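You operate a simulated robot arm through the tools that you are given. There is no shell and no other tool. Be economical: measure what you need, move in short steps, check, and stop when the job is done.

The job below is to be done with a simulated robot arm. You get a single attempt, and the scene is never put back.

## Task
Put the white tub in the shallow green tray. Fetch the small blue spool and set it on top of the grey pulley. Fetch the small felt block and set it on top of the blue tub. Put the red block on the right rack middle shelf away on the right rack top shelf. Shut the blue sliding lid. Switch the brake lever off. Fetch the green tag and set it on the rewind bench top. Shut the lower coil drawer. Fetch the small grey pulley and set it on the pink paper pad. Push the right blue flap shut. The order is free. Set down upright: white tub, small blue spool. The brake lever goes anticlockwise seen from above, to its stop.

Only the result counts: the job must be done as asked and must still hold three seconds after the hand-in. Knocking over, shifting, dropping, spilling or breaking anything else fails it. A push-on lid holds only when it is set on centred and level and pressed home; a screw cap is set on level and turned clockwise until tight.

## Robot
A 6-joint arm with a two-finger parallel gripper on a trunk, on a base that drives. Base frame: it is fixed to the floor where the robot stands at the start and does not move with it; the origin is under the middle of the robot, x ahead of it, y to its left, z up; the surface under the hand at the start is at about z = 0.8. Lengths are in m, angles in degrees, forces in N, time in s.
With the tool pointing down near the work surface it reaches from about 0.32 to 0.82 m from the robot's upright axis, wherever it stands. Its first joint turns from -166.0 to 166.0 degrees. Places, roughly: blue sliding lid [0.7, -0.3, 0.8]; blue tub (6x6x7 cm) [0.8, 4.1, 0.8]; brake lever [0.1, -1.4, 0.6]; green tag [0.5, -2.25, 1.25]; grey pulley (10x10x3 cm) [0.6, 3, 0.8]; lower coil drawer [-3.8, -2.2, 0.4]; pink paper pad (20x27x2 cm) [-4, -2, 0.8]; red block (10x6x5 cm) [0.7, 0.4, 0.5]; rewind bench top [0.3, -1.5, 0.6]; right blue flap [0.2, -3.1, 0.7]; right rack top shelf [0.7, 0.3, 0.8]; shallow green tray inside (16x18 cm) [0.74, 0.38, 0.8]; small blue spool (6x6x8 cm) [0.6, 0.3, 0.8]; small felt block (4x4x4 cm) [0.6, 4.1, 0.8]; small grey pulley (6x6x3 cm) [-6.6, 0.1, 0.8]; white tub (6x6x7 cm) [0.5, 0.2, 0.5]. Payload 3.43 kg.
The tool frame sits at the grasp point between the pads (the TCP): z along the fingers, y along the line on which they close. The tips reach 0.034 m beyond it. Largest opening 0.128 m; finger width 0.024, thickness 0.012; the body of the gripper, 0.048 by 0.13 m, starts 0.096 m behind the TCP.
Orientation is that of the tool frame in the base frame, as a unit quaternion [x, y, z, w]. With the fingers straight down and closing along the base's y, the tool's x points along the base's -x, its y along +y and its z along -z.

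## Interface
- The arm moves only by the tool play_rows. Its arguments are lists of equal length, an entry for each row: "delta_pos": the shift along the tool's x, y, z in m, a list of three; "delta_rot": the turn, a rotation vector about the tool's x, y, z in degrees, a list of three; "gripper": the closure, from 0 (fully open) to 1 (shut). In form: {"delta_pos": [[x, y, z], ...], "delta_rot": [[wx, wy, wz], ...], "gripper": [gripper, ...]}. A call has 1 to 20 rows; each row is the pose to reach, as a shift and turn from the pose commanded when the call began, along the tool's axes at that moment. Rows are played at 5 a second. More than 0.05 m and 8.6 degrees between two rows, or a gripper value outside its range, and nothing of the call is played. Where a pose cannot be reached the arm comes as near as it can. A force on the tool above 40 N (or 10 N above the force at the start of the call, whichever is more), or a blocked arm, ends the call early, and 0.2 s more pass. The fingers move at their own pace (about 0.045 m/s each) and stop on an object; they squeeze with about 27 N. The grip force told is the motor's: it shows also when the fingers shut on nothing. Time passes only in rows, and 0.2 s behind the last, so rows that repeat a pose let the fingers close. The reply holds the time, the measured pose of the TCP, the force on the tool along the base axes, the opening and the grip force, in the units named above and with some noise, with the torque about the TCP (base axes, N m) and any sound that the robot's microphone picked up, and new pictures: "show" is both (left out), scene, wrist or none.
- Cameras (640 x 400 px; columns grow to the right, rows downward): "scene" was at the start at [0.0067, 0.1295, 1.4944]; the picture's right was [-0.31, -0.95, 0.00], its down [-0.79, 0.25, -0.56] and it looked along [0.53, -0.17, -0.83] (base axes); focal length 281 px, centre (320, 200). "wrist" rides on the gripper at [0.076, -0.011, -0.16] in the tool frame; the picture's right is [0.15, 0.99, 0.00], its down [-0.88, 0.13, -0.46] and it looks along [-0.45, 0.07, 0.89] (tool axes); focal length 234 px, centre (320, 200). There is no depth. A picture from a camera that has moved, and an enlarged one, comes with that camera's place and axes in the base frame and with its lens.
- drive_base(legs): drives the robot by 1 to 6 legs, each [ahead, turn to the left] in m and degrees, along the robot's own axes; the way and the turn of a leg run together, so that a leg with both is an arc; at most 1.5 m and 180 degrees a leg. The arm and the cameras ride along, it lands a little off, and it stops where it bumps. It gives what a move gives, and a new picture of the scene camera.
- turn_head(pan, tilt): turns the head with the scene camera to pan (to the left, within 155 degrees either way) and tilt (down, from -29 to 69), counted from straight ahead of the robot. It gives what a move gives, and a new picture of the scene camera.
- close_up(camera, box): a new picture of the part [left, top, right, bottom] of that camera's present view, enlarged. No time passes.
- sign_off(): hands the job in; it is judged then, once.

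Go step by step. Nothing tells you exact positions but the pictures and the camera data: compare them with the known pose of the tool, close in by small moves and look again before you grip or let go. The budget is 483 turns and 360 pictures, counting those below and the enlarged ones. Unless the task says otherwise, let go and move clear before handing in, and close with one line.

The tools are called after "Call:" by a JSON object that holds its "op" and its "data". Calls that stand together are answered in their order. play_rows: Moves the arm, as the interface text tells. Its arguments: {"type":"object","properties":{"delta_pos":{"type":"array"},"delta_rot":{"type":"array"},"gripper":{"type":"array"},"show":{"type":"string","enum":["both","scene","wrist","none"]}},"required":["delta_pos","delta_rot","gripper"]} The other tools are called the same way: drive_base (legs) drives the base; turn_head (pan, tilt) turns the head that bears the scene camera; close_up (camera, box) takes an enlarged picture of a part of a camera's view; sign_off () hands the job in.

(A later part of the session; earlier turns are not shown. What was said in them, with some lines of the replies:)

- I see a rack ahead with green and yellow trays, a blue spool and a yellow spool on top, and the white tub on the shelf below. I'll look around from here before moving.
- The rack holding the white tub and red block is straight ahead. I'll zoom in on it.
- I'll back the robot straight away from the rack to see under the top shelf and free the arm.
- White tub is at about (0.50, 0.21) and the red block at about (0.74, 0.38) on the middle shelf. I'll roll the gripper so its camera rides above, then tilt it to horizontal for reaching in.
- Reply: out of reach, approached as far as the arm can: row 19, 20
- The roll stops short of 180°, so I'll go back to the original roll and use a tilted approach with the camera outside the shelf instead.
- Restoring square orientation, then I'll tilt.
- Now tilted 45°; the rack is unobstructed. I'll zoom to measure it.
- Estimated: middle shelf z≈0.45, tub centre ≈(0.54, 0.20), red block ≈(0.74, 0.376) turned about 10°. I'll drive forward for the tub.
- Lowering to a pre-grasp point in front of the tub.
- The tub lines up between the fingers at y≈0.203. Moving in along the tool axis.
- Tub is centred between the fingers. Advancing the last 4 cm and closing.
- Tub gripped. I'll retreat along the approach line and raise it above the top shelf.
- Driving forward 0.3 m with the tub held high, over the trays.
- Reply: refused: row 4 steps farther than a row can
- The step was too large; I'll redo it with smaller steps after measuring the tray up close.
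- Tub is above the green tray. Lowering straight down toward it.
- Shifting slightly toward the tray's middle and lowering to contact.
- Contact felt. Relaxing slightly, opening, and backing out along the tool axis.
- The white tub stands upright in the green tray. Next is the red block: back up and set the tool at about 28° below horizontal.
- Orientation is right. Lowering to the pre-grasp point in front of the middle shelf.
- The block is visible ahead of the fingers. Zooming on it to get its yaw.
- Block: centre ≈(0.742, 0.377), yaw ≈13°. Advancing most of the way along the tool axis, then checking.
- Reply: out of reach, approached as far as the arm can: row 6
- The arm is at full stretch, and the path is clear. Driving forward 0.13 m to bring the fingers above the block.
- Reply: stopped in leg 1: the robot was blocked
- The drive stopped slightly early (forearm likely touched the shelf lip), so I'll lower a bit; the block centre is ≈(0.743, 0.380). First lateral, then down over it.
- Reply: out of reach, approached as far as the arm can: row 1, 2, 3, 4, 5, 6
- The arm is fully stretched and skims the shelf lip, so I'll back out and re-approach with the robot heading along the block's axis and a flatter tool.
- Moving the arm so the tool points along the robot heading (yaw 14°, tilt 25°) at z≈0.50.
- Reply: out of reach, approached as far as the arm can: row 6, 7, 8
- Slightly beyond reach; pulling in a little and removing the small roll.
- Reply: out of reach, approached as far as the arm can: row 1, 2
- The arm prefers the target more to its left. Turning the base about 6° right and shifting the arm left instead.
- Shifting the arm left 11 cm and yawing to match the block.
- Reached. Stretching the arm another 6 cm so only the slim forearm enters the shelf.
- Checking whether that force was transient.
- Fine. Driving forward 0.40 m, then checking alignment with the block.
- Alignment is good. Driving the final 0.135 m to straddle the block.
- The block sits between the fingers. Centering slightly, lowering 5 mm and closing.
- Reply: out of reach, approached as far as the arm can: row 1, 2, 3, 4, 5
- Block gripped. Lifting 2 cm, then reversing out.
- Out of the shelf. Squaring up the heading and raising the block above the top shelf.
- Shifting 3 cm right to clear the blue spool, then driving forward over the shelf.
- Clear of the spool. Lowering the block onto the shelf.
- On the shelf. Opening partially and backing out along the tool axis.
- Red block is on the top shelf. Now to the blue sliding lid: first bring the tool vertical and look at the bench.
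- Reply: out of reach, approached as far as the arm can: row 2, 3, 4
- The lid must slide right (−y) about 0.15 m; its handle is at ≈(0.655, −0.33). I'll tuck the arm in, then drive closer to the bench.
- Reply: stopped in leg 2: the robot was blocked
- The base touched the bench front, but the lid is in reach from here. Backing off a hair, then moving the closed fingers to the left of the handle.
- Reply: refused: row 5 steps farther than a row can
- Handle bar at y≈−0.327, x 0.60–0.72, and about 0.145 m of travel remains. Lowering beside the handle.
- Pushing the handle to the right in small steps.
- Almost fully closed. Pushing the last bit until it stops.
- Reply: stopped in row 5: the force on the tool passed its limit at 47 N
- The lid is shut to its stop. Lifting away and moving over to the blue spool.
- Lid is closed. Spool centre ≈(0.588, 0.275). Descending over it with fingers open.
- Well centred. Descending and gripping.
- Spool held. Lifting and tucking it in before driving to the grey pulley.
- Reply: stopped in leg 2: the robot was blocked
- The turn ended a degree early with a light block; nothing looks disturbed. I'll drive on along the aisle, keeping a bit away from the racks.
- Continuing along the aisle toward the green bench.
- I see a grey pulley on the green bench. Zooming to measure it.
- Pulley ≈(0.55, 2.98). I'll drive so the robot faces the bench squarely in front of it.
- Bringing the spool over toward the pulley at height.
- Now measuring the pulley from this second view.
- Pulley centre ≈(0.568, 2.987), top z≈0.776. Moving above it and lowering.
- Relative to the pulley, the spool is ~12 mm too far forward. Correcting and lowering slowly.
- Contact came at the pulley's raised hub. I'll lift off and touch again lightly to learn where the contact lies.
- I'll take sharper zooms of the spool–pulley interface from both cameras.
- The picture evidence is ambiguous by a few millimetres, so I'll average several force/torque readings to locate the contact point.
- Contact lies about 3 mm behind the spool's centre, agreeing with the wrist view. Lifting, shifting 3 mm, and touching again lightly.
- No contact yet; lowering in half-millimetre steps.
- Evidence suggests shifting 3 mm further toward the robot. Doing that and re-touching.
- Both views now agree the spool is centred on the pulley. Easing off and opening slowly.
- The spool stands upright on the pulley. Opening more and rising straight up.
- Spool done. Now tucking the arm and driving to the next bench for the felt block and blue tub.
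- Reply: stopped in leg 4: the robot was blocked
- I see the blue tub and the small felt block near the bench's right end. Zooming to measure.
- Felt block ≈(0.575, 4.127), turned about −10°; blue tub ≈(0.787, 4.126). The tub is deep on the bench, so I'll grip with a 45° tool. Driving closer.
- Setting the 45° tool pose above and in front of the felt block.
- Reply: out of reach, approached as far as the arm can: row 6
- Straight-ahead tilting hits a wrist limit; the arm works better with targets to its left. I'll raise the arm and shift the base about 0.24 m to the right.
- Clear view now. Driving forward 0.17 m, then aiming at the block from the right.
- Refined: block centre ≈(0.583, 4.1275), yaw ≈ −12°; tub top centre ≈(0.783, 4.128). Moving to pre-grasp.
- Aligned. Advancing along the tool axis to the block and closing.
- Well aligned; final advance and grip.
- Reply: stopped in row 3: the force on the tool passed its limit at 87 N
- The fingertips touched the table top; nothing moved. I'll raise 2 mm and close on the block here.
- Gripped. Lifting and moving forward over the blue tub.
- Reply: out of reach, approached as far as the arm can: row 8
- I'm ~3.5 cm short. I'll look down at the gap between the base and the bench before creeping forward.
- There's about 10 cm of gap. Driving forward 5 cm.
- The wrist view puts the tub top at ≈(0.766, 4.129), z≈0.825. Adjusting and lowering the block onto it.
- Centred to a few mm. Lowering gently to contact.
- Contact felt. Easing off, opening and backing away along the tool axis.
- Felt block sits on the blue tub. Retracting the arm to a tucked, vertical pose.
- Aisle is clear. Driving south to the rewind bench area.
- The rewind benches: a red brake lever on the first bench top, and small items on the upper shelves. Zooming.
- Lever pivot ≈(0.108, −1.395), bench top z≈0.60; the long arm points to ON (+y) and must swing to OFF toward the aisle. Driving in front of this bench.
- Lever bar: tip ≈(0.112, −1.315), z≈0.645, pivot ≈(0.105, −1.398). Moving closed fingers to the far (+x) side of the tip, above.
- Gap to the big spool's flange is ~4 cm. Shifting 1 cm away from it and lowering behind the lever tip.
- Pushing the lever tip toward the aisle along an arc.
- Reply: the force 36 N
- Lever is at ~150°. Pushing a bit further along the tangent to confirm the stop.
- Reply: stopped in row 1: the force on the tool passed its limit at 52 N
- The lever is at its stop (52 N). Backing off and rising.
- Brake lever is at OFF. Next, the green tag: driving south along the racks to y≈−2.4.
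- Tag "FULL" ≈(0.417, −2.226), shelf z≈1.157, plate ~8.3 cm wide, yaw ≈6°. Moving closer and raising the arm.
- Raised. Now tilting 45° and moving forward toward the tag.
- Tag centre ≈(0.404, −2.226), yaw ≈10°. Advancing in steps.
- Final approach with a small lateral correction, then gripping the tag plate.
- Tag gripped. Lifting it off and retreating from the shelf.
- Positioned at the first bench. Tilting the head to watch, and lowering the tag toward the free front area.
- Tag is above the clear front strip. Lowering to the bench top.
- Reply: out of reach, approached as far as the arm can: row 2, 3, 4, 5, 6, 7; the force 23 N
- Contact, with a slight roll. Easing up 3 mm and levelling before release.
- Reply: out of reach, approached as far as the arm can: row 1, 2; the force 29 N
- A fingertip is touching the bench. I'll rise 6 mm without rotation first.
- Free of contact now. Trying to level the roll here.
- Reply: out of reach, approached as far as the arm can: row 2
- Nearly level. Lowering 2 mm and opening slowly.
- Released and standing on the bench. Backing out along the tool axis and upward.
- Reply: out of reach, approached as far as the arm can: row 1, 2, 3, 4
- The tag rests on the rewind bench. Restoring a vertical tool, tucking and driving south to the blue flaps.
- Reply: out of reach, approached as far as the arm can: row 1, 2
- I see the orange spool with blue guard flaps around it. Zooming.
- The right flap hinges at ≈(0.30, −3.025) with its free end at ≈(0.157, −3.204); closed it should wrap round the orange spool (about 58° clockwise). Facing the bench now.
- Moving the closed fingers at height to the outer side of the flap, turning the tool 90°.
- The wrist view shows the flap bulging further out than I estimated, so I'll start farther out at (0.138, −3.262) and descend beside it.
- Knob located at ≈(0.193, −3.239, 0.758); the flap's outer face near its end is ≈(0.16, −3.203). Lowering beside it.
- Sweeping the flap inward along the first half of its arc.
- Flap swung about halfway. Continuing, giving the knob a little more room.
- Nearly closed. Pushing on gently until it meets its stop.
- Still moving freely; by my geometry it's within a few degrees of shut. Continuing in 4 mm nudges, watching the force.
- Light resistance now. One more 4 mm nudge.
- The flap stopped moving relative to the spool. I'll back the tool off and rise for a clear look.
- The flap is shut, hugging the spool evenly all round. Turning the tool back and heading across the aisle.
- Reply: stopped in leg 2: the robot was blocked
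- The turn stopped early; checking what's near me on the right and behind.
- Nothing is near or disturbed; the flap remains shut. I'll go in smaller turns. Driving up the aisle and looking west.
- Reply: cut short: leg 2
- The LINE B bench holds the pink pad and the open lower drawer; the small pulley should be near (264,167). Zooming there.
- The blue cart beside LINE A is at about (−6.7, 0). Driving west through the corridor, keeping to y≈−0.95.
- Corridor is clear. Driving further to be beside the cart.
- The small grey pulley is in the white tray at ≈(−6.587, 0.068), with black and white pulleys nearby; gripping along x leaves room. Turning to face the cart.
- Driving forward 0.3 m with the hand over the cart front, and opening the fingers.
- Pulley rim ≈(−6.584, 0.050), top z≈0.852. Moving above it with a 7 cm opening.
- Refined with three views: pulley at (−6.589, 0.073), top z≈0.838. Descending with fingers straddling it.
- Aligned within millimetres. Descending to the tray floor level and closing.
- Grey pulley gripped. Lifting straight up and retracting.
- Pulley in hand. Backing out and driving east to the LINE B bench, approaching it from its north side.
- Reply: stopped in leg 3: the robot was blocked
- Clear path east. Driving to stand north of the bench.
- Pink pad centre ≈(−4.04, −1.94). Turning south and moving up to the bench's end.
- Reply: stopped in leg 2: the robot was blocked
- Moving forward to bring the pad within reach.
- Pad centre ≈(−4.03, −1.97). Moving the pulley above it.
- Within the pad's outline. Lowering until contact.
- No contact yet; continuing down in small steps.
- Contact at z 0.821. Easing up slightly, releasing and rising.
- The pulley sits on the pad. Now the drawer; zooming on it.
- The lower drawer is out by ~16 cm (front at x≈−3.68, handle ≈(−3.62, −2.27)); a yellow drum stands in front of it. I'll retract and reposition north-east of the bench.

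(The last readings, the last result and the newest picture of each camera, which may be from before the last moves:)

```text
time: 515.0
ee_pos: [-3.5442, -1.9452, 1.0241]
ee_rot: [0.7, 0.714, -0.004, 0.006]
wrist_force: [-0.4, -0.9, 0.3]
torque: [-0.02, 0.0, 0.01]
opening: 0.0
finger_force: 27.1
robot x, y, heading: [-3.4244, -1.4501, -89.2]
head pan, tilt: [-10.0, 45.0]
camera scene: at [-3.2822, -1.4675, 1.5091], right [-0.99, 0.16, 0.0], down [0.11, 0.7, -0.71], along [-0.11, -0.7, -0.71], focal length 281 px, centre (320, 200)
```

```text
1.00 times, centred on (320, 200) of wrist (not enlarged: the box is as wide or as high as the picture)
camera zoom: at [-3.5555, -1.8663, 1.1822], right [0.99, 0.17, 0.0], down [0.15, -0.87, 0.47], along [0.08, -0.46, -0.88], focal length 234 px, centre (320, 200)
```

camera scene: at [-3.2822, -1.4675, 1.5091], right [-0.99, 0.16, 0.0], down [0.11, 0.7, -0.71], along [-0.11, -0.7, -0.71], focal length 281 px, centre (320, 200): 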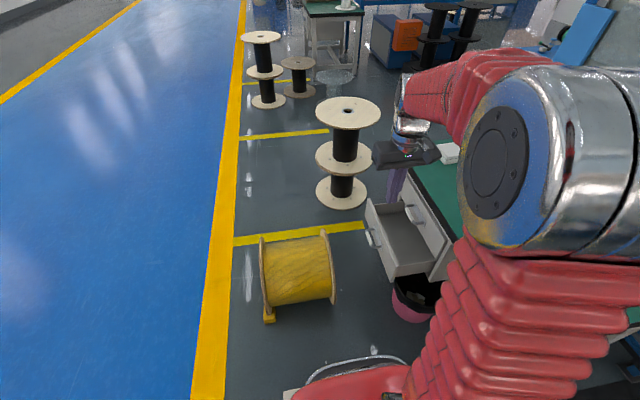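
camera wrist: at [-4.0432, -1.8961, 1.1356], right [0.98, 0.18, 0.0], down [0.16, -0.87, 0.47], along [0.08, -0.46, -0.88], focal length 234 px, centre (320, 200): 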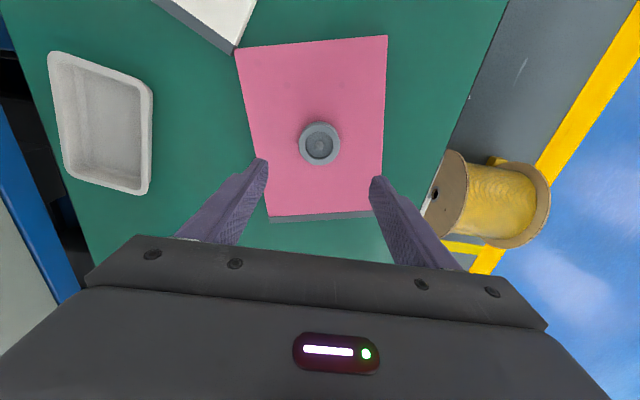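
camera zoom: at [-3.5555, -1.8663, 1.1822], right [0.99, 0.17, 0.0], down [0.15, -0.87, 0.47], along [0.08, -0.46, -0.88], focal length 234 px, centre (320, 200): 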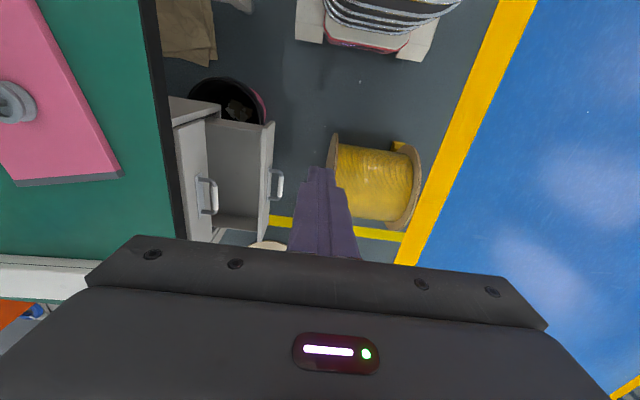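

Handle bar ≈(−3.645, −2.212, 0.459); it must go about 0.17 m toward −x. Rotating the tool 90° and moving above the gap between the handle and the drum.

Call:
{"op": "play_rows", "data": {"delta_pos": [[-0.0231, -0.0042, 0.0], [-0.0462, -0.0084, 0.0], [-0.0693, -0.0125, 0.02], [-0.0924, -0.0167, 0.045], [-0.1155, -0.0209, 0.07], [-0.1385, -0.0251, 0.095], [-0.1616, -0.0293, 0.12], [-0.1847, -0.0335, 0.145], [-0.2078, -0.0376, 0.17], [-0.2309, -0.0418, 0.2], [-0.254, -0.046, 0.224]], "delta_rot": [[0, 0, 8.2], [0, 0, 16.4], [0, 0, 24.6], [0, 0, 32.8], [0, 0, 41], [0, 0, 49.2], [0, 0, 57.4], [0, 0, 65.6], [0, 0, 73.8], [0, 0, 82], [0, 0, 89]], "gripper": [1, 1, 1, 1, 1, 1, 1, 1, 1, 1, 1], "show": "both"}}

```text
time: 517.4
ee_pos: [-3.5838, -2.2015, 0.8023]
ee_rot: [1.0, 0.017, 0.002, 0.008]
wrist_force: [-0.4, -0.2, 0.9]
torque: [-0.02, -0.01, 0.01]
opening: 0.0
finger_force: 26.7
robot x, y, heading: [-3.4246, -1.4461, -89.4]
head pan, tilt: [-10.0, 45.0]
camera scene: at [-3.2823, -1.4676, 1.5091], right [-0.99, 0.16, 0.0], down [0.11, 0.7, -0.71], along [-0.11, -0.7, -0.71], focal length 281 px, centre (320, 200)
camera wrist: at [-3.5077, -2.1857, 0.9626], right [0.18, -0.98, 0.01], down [-0.88, -0.15, 0.46], along [-0.45, -0.1, -0.89], focal length 234 px, centre (320, 200)
```

scene: 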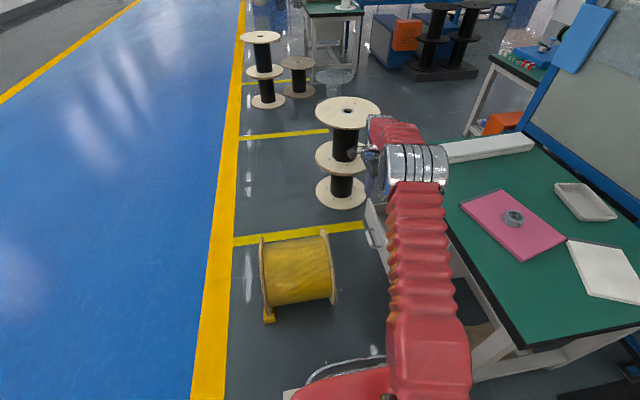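
wrist: 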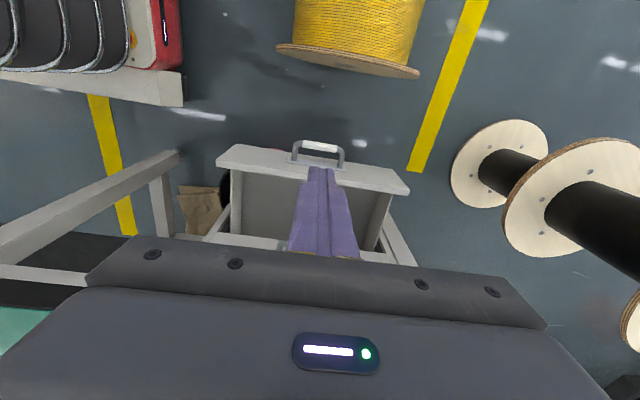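

The handle sits right below, slightly toward the bench. Descending between handle and drum with a 20° tilt.

Call:
{"op": "play_rows", "data": {"delta_pos": [[0.001, 0.001, 0.042], [0.002, 0.002, 0.084], [0.003, 0.003, 0.126], [0.004, 0.004, 0.168], [0.005, 0.005, 0.21], [0.006, 0.006, 0.25]], "delta_rot": [[0, -3.5, 0], [0, -7, 0], [0, -10.5, 0], [0, -14, 0], [0, -17, 0], [0, -20, 0]], "gripper": [1, 1, 1, 1, 1, 1], "show": "both"}}

```text
time: 518.8
ee_pos: [-3.5774, -2.2127, 0.5522]
ee_rot: [0.985, 0.016, -0.173, 0.011]
wrist_force: [0.4, -0.3, 0.6]
torque: [0.0, -0.05, 0.0]
opening: 0.0
finger_force: 26.6
robot x, y, heading: [-3.424, -1.4505, -89.3]
head pan, tilt: [-10.0, 45.0]
camera scene: at [-3.2822, -1.4678, 1.5091], right [-0.99, 0.16, 0.0], down [0.11, 0.7, -0.71], along [-0.11, -0.7, -0.71], focal length 281 px, centre (320, 200)
camera wrist: at [-3.4514, -2.1943, 0.6758], right [0.17, -0.98, -0.03], down [-0.67, -0.14, 0.73], along [-0.72, -0.1, -0.68], focal length 234 px, centre (320, 200)
```

scene: 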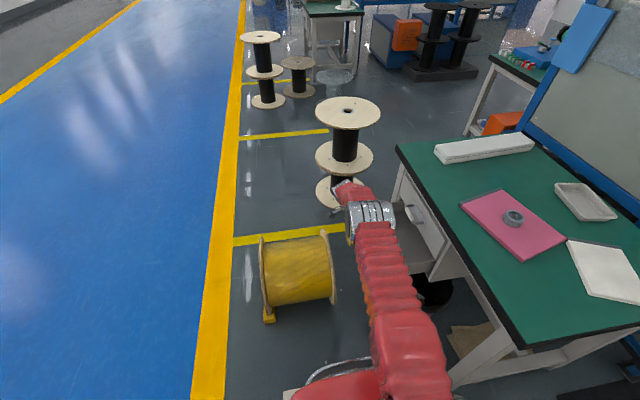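
wrist: 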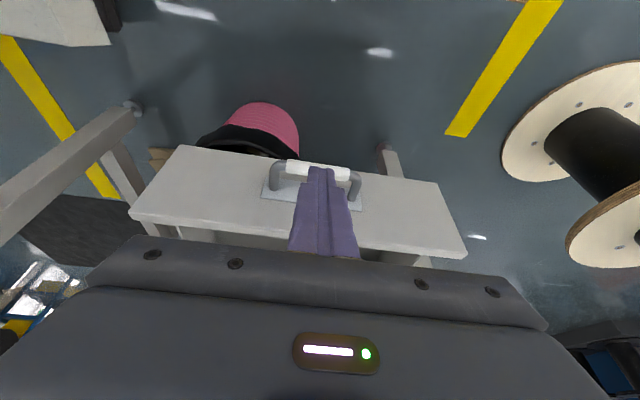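

Bar confirmed at x≈−3.633, z≈0.459. Lowering in front of it.

Call:
{"op": "play_rows", "data": {"delta_pos": [[0.0137, -0.0007, 0.0376], [0.0297, -0.0014, 0.0819]], "delta_rot": [[0, 0, 0], [0, 0, 0]], "gripper": [1, 1], "show": "both"}}

```text
time: 519.4
ee_pos: [-3.5784, -2.2122, 0.4658]
ee_rot: [0.985, 0.017, -0.172, 0.011]
wrist_force: [0.0, -1.1, 1.2]
torque: [0.09, -0.06, 0.0]
opening: 0.0
finger_force: 26.5
robot x, y, heading: [-3.4241, -1.4492, -89.4]
head pan, tilt: [-10.0, 45.0]
camera scene: at [-3.2822, -1.4679, 1.5091], right [-0.99, 0.16, 0.0], down [0.11, 0.7, -0.71], along [-0.11, -0.7, -0.71], focal length 281 px, centre (320, 200)
camera wrist: at [-3.4521, -2.194, 0.5898], right [0.17, -0.98, -0.03], down [-0.67, -0.14, 0.73], along [-0.72, -0.1, -0.68], focal length 234 px, centre (320, 200)
```

scene: 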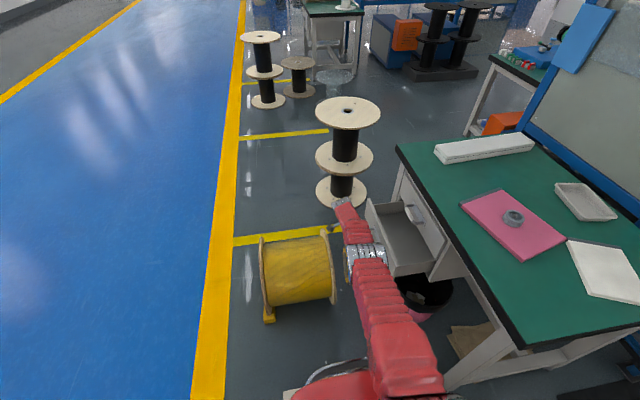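
wrist: 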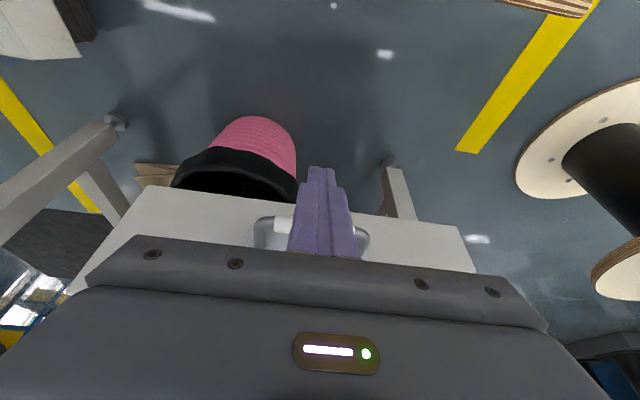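

Pushing the handle toward the bench.

Call:
{"op": "play_rows", "data": {"delta_pos": [[-0.0282, -0.001, 0.0102], [-0.0564, -0.0021, 0.0204], [-0.0846, -0.0032, 0.0306], [-0.1128, -0.0042, 0.0408], [-0.141, -0.0053, 0.051]], "delta_rot": [[0, 0, 0], [0, 0, 0], [0, 0, 0], [0, 0, 0], [0, 0, 0]], "gripper": [1, 1, 1, 1, 1], "show": "both"}}

```text
time: 520.6
ee_pos: [-3.71, -2.1912, 0.4743]
ee_rot: [0.985, 0.017, -0.173, 0.01]
wrist_force: [-0.4, -0.5, -0.2]
torque: [0.0, -0.03, 0.0]
opening: 0.0002
finger_force: 26.8
out of reach, approached as far as the arm can: row 1, 2, 3, 4, 5
robot x, y, heading: [-3.425, -1.45, -89.2]
head pan, tilt: [-10.0, 45.0]
camera scene: at [-3.2823, -1.4678, 1.5091], right [-0.99, 0.16, 0.0], down [0.11, 0.7, -0.71], along [-0.11, -0.7, -0.71], focal length 281 px, centre (320, 200)
camera wrist: at [-3.5846, -2.1732, 0.5977], right [0.17, -0.98, -0.04], down [-0.67, -0.15, 0.73], along [-0.72, -0.1, -0.68], focal length 234 px, centre (320, 200)
```

scene: 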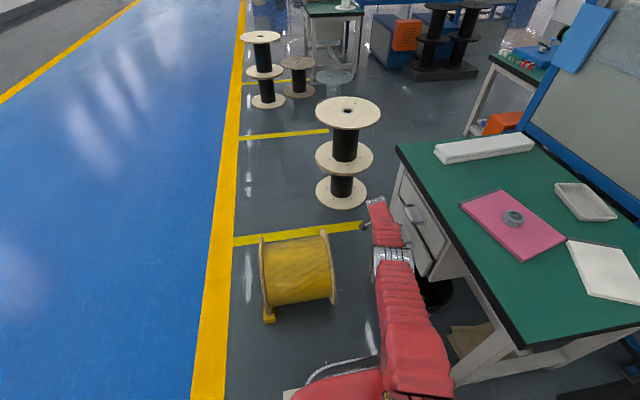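
wrist: 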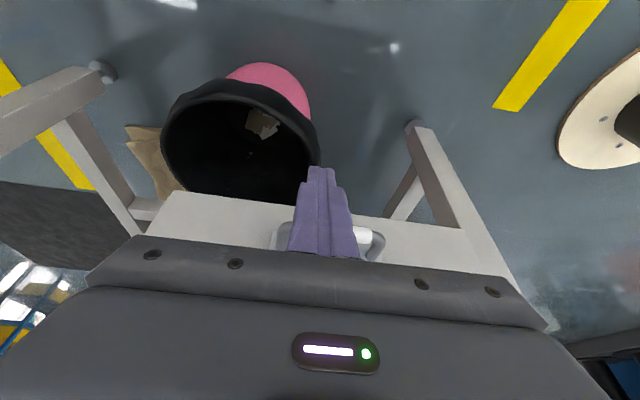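

Drawer is mostly in; the arm is at full stretch. Backing off slightly and creeping the base forward 7 cm.

Call:
{"op": "play_rows", "data": {"delta_pos": [[0.0235, 0.0009, -0.0085]], "delta_rot": [[0, 0, 0]], "gripper": [1], "show": "none"}}

Call:
{"op": "drive_base", "data": {"legs": [[0.07, 0]]}}

Call:
{"op": "play_rows", "data": {"delta_pos": [[0, -0.03, 0], [0, -0.05, 0]], "delta_rot": [[0, 0, 0], [0, 0, 0]], "gripper": [1, 1], "show": "both"}}

```text
time: 521.0
ee_pos: [-3.6849, -2.1907, 0.474]
ee_rot: [0.985, 0.018, -0.173, 0.01]
wrist_force: [-1.1, 0.0, -0.4]
torque: [-0.03, -0.01, 0.01]
opening: 0.0
finger_force: 27.2
robot x, y, heading: [-3.4231, -1.448, -89.3]
head pan, tilt: [-10.0, 45.0]
```

```text
time: 522.1
ee_pos: [-3.6842, -2.261, 0.4738]
ee_rot: [0.985, 0.017, -0.173, 0.01]
wrist_force: [0.6, 0.0, 0.3]
torque: [0.01, -0.06, -0.01]
opening: 0.0
finger_force: 26.7
robot x, y, heading: [-3.4252, -1.5185, -89.4]
head pan, tilt: [-10.0, 45.0]
camera scene: at [-3.2814, -1.5382, 1.5091], right [-0.99, 0.16, 0.0], down [0.11, 0.7, -0.71], along [-0.11, -0.7, -0.71], focal length 281 px, centre (320, 200)
```

scene: 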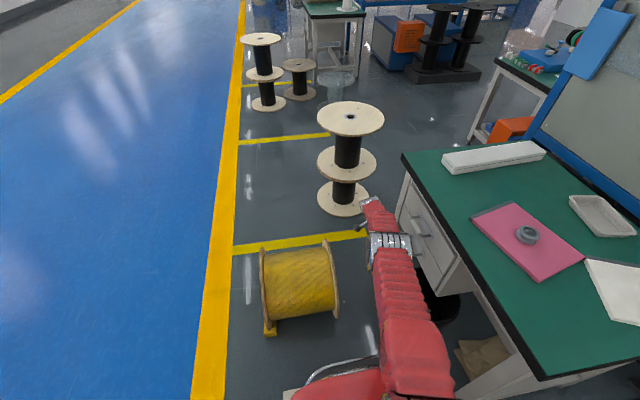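

```text
time: 522.7
ee_pos: [-3.6862, -2.2098, 0.4731]
ee_rot: [0.985, 0.017, -0.173, 0.011]
wrist_force: [0.4, 0.2, -0.2]
torque: [-0.01, -0.01, 0.04]
opening: 0.0
finger_force: 26.6
robot x, y, heading: [-3.4243, -1.5201, -89.6]
head pan, tilt: [-10.0, 45.0]
camera scene: at [-3.2814, -1.5382, 1.5091], right [-0.99, 0.16, 0.0], down [0.11, 0.7, -0.71], along [-0.11, -0.7, -0.71], focal length 281 px, centre (320, 200)
camera wrist: at [-3.5599, -2.1932, 0.5969], right [0.17, -0.98, -0.04], down [-0.67, -0.15, 0.73], along [-0.72, -0.1, -0.68], focal length 234 px, centre (320, 200)
```

scene: 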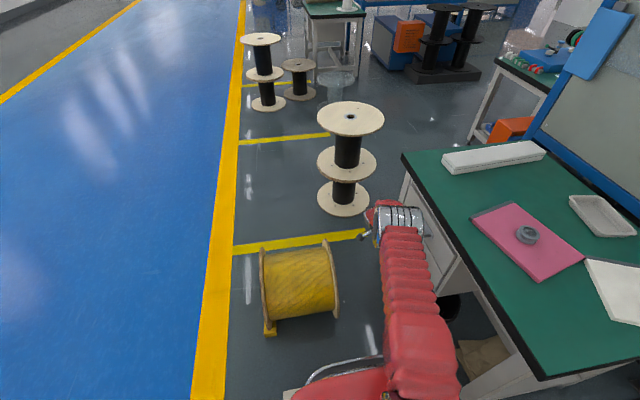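
wrist: 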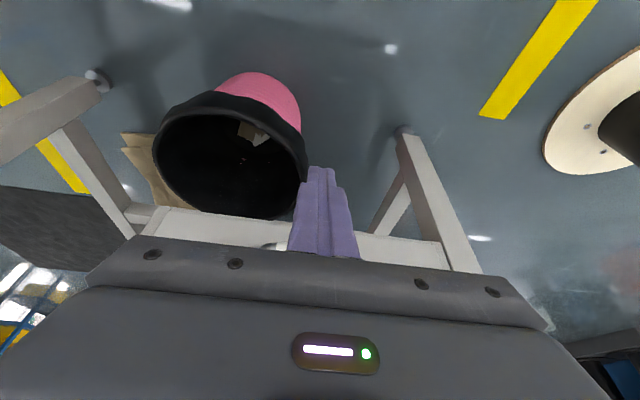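

Pushing again toward the bench until it stops.

Call:
{"op": "play_rows", "data": {"delta_pos": [[-0.0235, -0.0009, 0.0085], [-0.047, -0.0018, 0.017], [-0.0611, -0.0023, 0.0221], [-0.0705, -0.0027, 0.0255], [-0.0799, -0.003, 0.0289], [-0.0893, -0.0034, 0.0323]], "delta_rot": [[0, 0, 0], [0, 0, 0], [0, 0, 0], [0, 0, 0], [0, 0, 0], [0, 0, 0]], "gripper": [1, 1, 1, 1, 1, 1], "show": "both"}}

Call:
{"op": "close_up", "data": {"camera": "scene", "box": [320, 150, 512, 310]}}

```text
time: 524.2
ee_pos: [-3.7733, -2.2125, 0.4712]
ee_rot: [0.985, 0.02, -0.17, 0.009]
wrist_force: [0.4, 0.7, -1.5]
torque: [0.01, -0.04, 0.05]
opening: 0.0
finger_force: 26.6
robot x, y, heading: [-3.4237, -1.5203, -89.4]
head pan, tilt: [-10.0, 45.0]
stopped in row 6: the force on the tool passed its limit at 58 N (the readings are from after the stop); the commanded pose is now the measured one
camera scene: at [-3.2814, -1.5381, 1.5091], right [-0.99, 0.16, 0.0], down [0.11, 0.7, -0.71], along [-0.11, -0.7, -0.71], focal length 281 px, centre (320, 200)
camera wrist: at [-3.6482, -2.1943, 0.5959], right [0.18, -0.98, -0.04], down [-0.67, -0.15, 0.73], along [-0.72, -0.1, -0.69], focal length 234 px, centre (320, 200)
```

scene: 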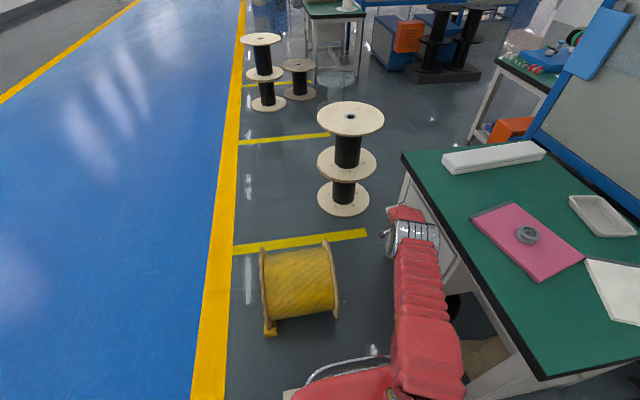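
wrist: 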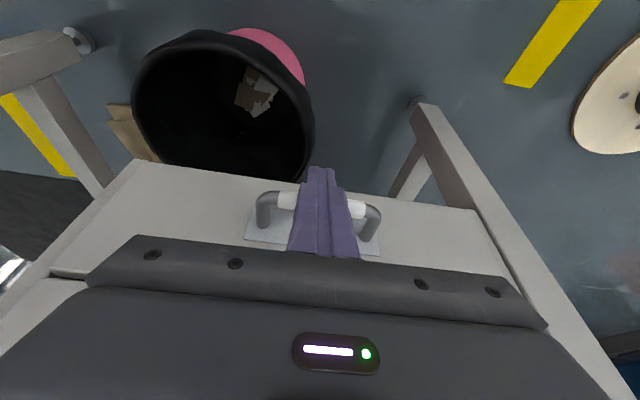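

```text
2.50 times, centred on (416, 230) of scene
camera zoom: at [-3.2814, -1.5381, 1.5091], right [-0.99, 0.16, 0.0], down [0.11, 0.7, -0.71], along [-0.11, -0.7, -0.71], focal length 702 px, centre (80, 125)
```

zoom: 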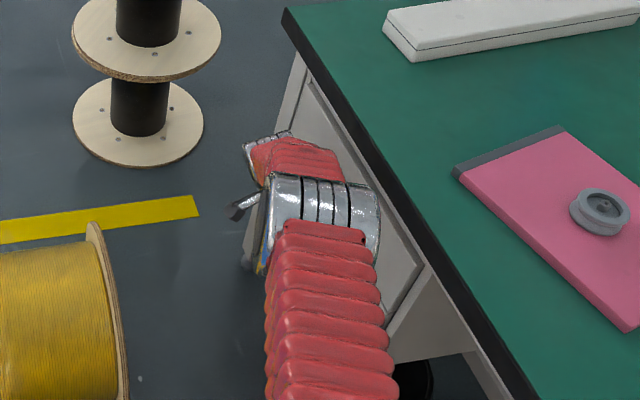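

Stopped at 58 N. Backing away and checking whether it's flush with the upper drawer.

Call:
{"op": "play_rows", "data": {"delta_pos": [[0.03, 0.001, -0.01], [0.07, 0.002, -0.025], [0.11, 0.003, -0.04], [0.13, 0.003, -0.09], [0.14, 0.003, -0.14], [0.14, 0.003, -0.19], [0.14, 0.003, -0.24]], "delta_rot": [[0, 0, 0], [0, 0, 0], [0, 0, 0], [0, 0, 0], [0, 0, 0], [0, 0, 0], [0, 0, 0]], "gripper": [1, 1, 1, 1, 1, 1, 1], "show": "both"}}

Call:
{"op": "close_up", "data": {"camera": "scene", "box": [352, 170, 480, 310]}}

Call:
{"op": "close_up", "data": {"camera": "wrist", "box": [160, 60, 480, 260]}}

```text
refused: row 4 steps farther than a row can; nothing moved
```

```text
2.86 times, centred on (416, 240) of scene
camera zoom: at [-3.2814, -1.5381, 1.5091], right [-0.99, 0.16, 0.0], down [0.11, 0.7, -0.71], along [-0.11, -0.7, -0.71], focal length 802 px, centre (46, 86)
```

zoom: 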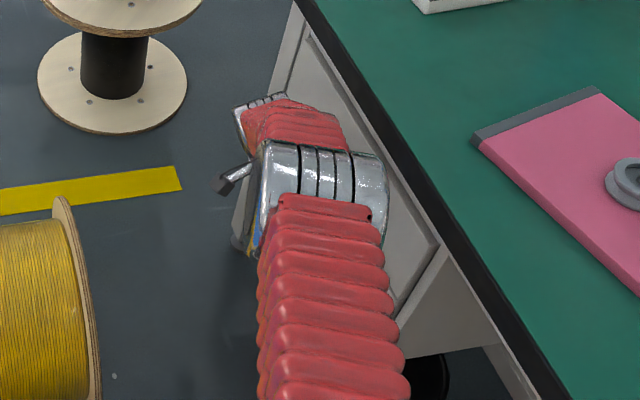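

```text
2.00 times, centred on (320, 160) of wrist
camera zoom: at [-3.6482, -2.1943, 0.5959], right [0.18, -0.98, -0.04], down [-0.67, -0.15, 0.73], along [-0.72, -0.1, -0.69], focal length 468 px, centre (320, 280)
```

zoom: 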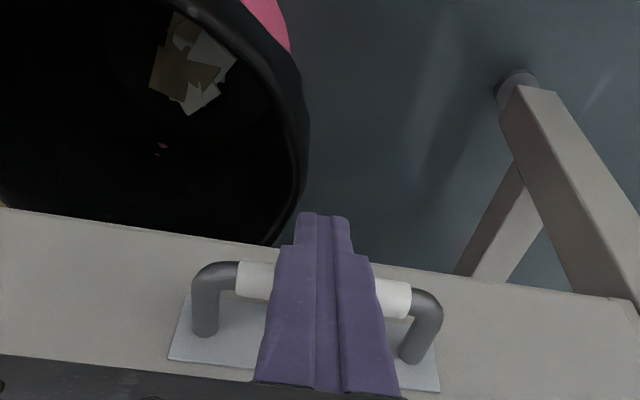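

Retracting with smaller steps.

Call:
{"op": "play_rows", "data": {"delta_pos": [[0.03, 0.001, -0.01], [0.07, 0.002, -0.025], [0.11, 0.003, -0.04], [0.13, 0.003, -0.08], [0.14, 0.003, -0.12], [0.14, 0.003, -0.165], [0.14, 0.003, -0.21], [0.14, 0.003, -0.255]], "delta_rot": [[0, 0, 0], [0, 0, 0], [0, 0, 0], [0, 0, 0], [0, 0, 0], [0, 0, 0], [0, 0, 0], [0, 0, 0]], "gripper": [1, 1, 1, 1, 1, 1, 1, 1], "show": "both"}}

Call:
{"op": "close_up", "data": {"camera": "scene", "box": [352, 170, 480, 310]}}

Call:
{"op": "close_up", "data": {"camera": "wrist", "box": [160, 80, 480, 280]}}

```text
time: 526.0
ee_pos: [-3.5555, -2.2047, 0.6651]
ee_rot: [0.985, 0.019, -0.17, 0.009]
wrist_force: [0.5, 0.7, -0.1]
torque: [-0.03, 0.01, 0.01]
opening: 0.0001
finger_force: 27.0
robot x, y, heading: [-3.4271, -1.5223, -89.2]
head pan, tilt: [-10.0, 45.0]
camera scene: at [-3.2813, -1.5382, 1.509], right [-0.99, 0.16, 0.0], down [0.11, 0.7, -0.71], along [-0.11, -0.7, -0.71], focal length 281 px, centre (320, 200)
camera wrist: at [-3.4312, -2.187, 0.7904], right [0.18, -0.98, -0.04], down [-0.67, -0.15, 0.73], along [-0.72, -0.1, -0.69], focal length 234 px, centre (320, 200)
```

scene: 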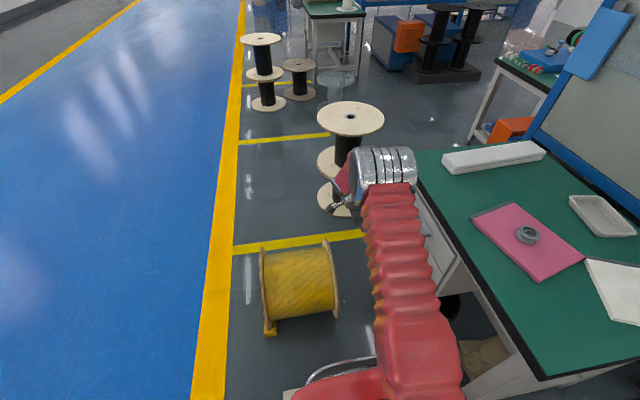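
wrist: 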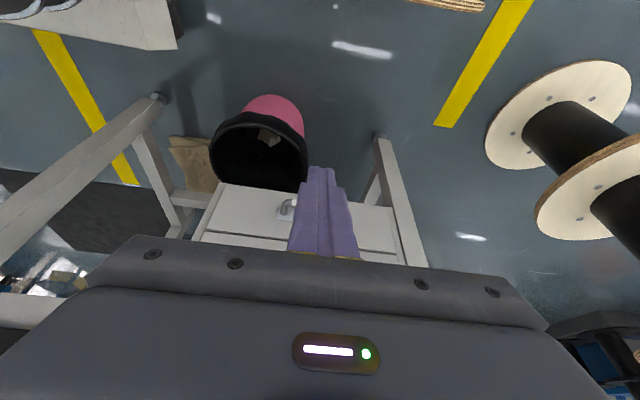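

```text
2.86 times, centred on (416, 240) of scene
camera zoom: at [-3.2813, -1.5382, 1.509], right [-0.99, 0.16, 0.0], down [0.11, 0.7, -0.71], along [-0.11, -0.7, -0.71], focal length 802 px, centre (46, 86)
```

zoom: 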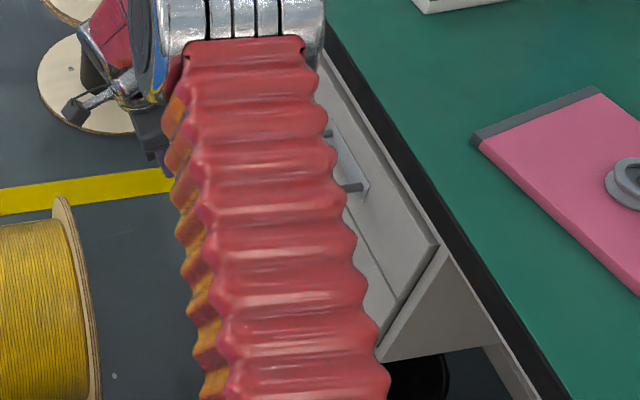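

```text
2.00 times, centred on (320, 180) of wrist
camera zoom: at [-3.4312, -2.187, 0.7904], right [0.18, -0.98, -0.04], down [-0.67, -0.15, 0.73], along [-0.72, -0.1, -0.69], focal length 468 px, centre (320, 240)
```

zoom: 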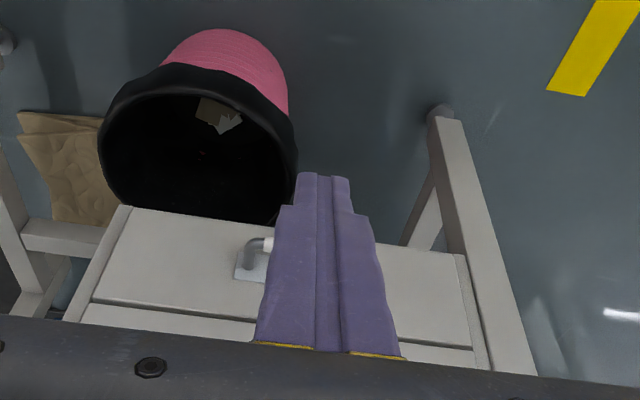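

The drawer looks flush. Raising the arm clear for a final check.

Call:
{"op": "play_rows", "data": {"delta_pos": [[0, 0, -0.045], [0, 0, -0.09], [0, 0, -0.135], [0, 0, -0.18], [0, 0.03, -0.22], [0, 0.06, -0.26], [0, -0.0, -0.3]], "delta_rot": [[0, 3, 0], [0, 6, 0], [0, 9, 0], [0, 12, 0], [0, 15, 0], [0, 18, 0], [0, 20, 0]], "gripper": [1, 1, 1, 1, 1, 1, 1], "show": "none"}}

Call:
{"op": "drive_base", "data": {"legs": [[-0.4, 0]]}}

Call:
{"op": "turn_head", "data": {"pan": -12, "tilt": 35}}

Call:
{"op": "close_up", "data": {"camera": "scene", "box": [240, 120, 480, 270]}}

```text
refused: row 7 steps farther than a row can; nothing moved
```

```text
time: 529.1
ee_pos: [-3.5631, -1.8025, 0.6654]
ee_rot: [0.985, 0.018, -0.17, 0.009]
wrist_force: [-0.6, -0.3, 0.4]
torque: [0.01, -0.01, -0.02]
opening: 0.0
finger_force: 26.9
robot x, y, heading: [-3.4267, -1.1171, -89.4]
head pan, tilt: [-10.0, 45.0]
camera scene: at [-3.2864, -1.136, 1.5091], right [-0.99, 0.16, 0.0], down [0.12, 0.7, -0.71], along [-0.12, -0.7, -0.71], focal length 281 px, centre (320, 200)
```

scene: 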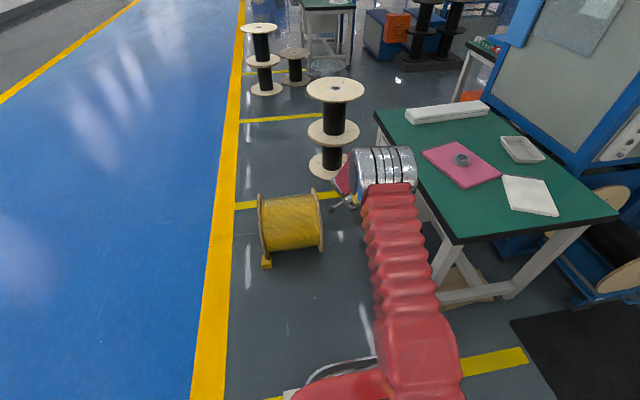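

```text
time: 529.8
ee_pos: [-3.5626, -1.801, 0.6662]
ee_rot: [0.985, 0.019, -0.169, 0.009]
wrist_force: [0.4, 0.0, 0.2]
torque: [0.0, 0.0, 0.02]
opening: 0.0002
finger_force: 27.2
robot x, y, heading: [-3.4256, -1.1203, -89.4]
head pan, tilt: [-12.0, 35.0]
camera scene: at [-3.2905, -1.1421, 1.5238], right [-0.98, 0.2, 0.0], down [0.11, 0.56, -0.82], along [-0.16, -0.8, -0.57], focal length 281 px, centre (320, 200)
```

scene: 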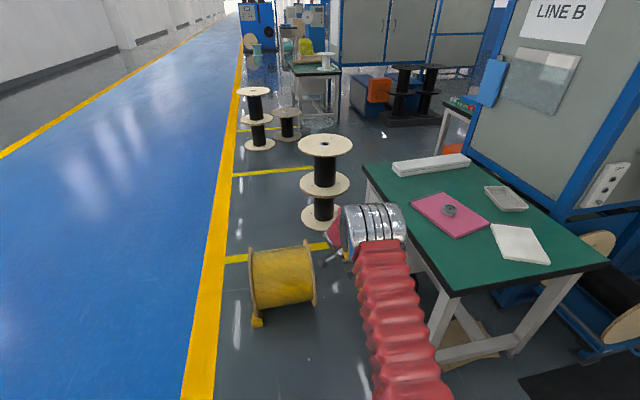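

```text
2.67 times, centred on (360, 195) of scene
camera zoom: at [-3.2905, -1.1421, 1.5238], right [-0.98, 0.2, 0.0], down [0.11, 0.56, -0.82], along [-0.16, -0.8, -0.57], focal length 749 px, centre (213, 213)
```

zoom: 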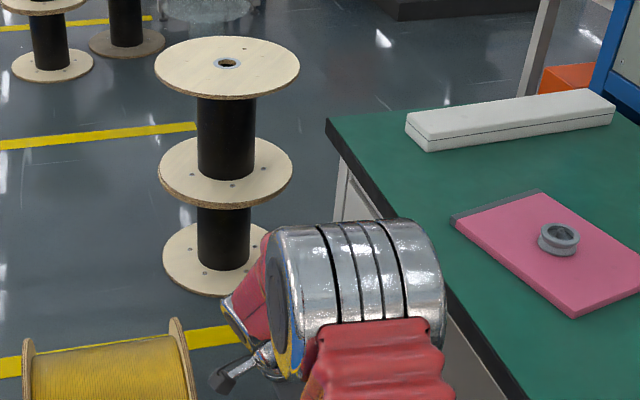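

Everything here is standing. I'll move into the aisle for a frontal look at the drawer.

Call:
{"op": "drive_base", "data": {"legs": [[0, 50], [0.9, 0]]}}

Call:
{"op": "turn_head", "data": {"pan": -130, "tilt": 30}}

Call:
{"op": "close_up", "data": {"camera": "scene", "box": [200, 80, 480, 255]}}

```text
time: 539.1
ee_pos: [-2.288, -2.2088, 0.6669]
ee_rot: [0.882, 0.439, -0.15, 0.081]
wrist_force: [-0.7, -0.5, 0.6]
torque: [0.0, 0.01, 0.04]
opening: 0.0
finger_force: 27.0
robot x, y, heading: [-2.7415, -1.68, -38.5]
head pan, tilt: [-12.0, 35.0]
camera scene: at [-2.6349, -1.5879, 1.5239], right [-0.77, -0.64, 0.0], down [-0.37, 0.44, -0.82], along [0.52, -0.63, -0.57], focal length 281 px, centre (320, 200)
```

scene: 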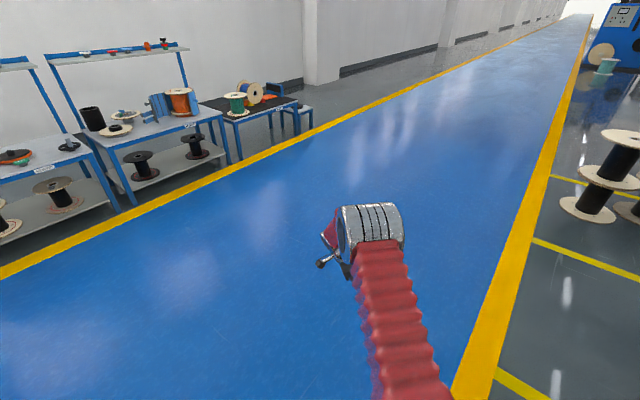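

```text
time: 541.1
ee_pos: [-2.2874, -2.2098, 0.6665]
ee_rot: [0.882, 0.438, -0.15, 0.081]
wrist_force: [0.0, 0.4, 0.3]
torque: [-0.03, -0.01, 0.04]
opening: 0.0
finger_force: 26.7
robot x, y, heading: [-2.7401, -1.6769, -38.2]
head pan, tilt: [-130.0, 30.0]
camera scene: at [-2.7796, -1.5381, 1.5317], right [-0.2, 0.98, 0.0], down [0.49, 0.1, -0.87], along [-0.85, -0.17, -0.5], focal length 281 px, centre (320, 200)
```

scene: 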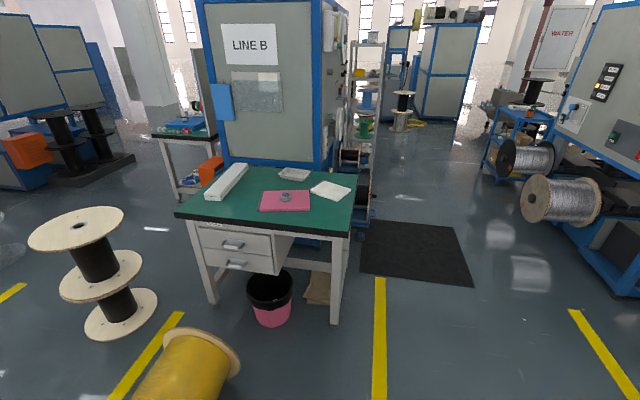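

```text
2.29 times, centred on (340, 168) of scene
camera zoom: at [-2.7796, -1.5381, 1.5317], right [-0.2, 0.98, 0.0], down [0.49, 0.1, -0.87], along [-0.85, -0.17, -0.5], focal length 642 px, centre (274, 274)
```

zoom: 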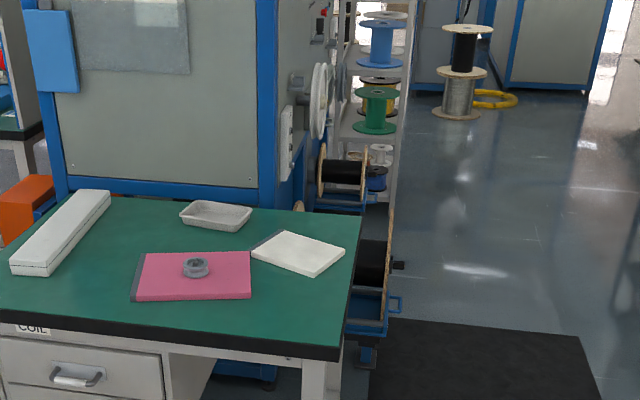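

The drawer is flush and the pulley is on the pad. A last glance at the flap, tag and lever across the aisle.

Call:
{"op": "turn_head", "data": {"pan": 25, "tilt": 22}}

Call:
{"op": "close_up", "data": {"camera": "scene", "box": [180, 80, 500, 280]}}

Call:
{"op": "turn_head", "data": {"pan": 75, "tilt": 18}}

Call:
{"op": "close_up", "data": {"camera": "scene", "box": [160, 100, 480, 300]}}

```text
time: 543.5
ee_pos: [-2.288, -2.2099, 0.6669]
ee_rot: [0.882, 0.439, -0.15, 0.082]
wrist_force: [0.0, -0.5, 0.5]
torque: [-0.02, 0.01, -0.01]
opening: 0.0
finger_force: 27.2
robot x, y, heading: [-2.7375, -1.682, -38.2]
head pan, tilt: [25.0, 22.0]
camera scene: at [-2.6007, -1.5416, 1.5445], right [-0.23, -0.97, 0.0], down [-0.36, 0.09, -0.93], along [0.9, -0.22, -0.38], focal length 281 px, centre (320, 200)
```

scene: 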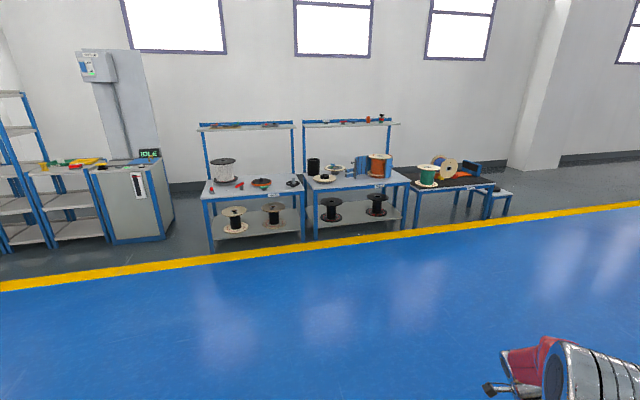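

```text
2.00 times, centred on (340, 180) of scene
camera zoom: at [-2.6007, -1.5416, 1.5445], right [-0.23, -0.97, 0.0], down [-0.36, 0.09, -0.93], along [0.9, -0.22, -0.38], focal length 562 px, centre (280, 240)
```

zoom: 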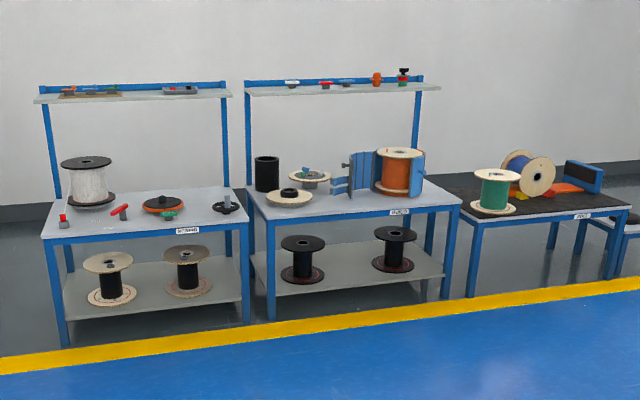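

```text
time: 544.6
ee_pos: [-2.2882, -2.2086, 0.667]
ee_rot: [0.882, 0.439, -0.15, 0.081]
wrist_force: [-0.3, 0.2, -0.4]
torque: [-0.03, 0.0, 0.0]
opening: 0.0001
finger_force: 27.3
robot x, y, heading: [-2.7412, -1.6781, -38.5]
head pan, tilt: [75.0, 18.0]
camera scene: at [-2.616, -1.4644, 1.551], right [0.59, -0.8, 0.0], down [-0.25, -0.18, -0.95], along [0.76, 0.57, -0.31], focal length 281 px, centre (320, 200)
```

scene: 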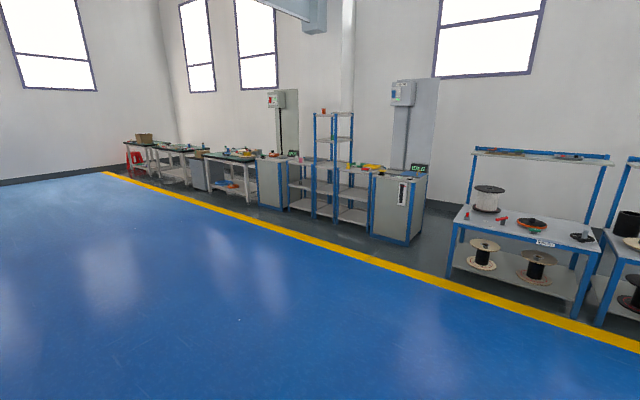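

```text
2.00 times, centred on (320, 200) of scene
camera zoom: at [-2.616, -1.4644, 1.551], right [0.59, -0.8, 0.0], down [-0.25, -0.18, -0.95], along [0.76, 0.57, -0.31], focal length 562 px, centre (320, 200)
```

zoom: 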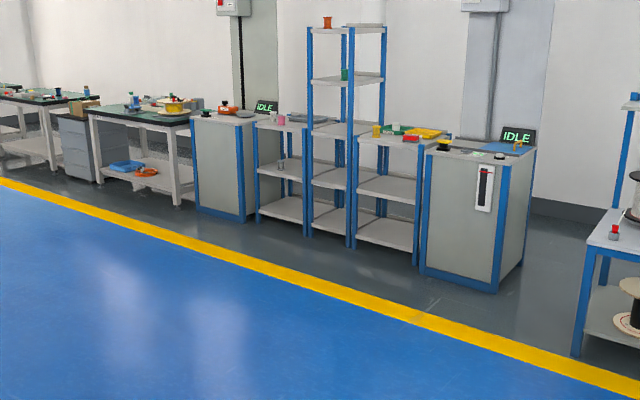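

All ten jobs look done in my last pictures, and the arm is clear of everything, so I'm handing in.

Call:
{"op": "sign_off", "data": {}}

```text
The job is handed in.
```

I finished all ten tasks and handed the job in, with the hand empty and clear; I saw nothing knocked over or shifted. Two points are less certain: the blue spool stands on the grey pulley's small raised hub, and I judged the right flap shut from a light stop and the pictures.
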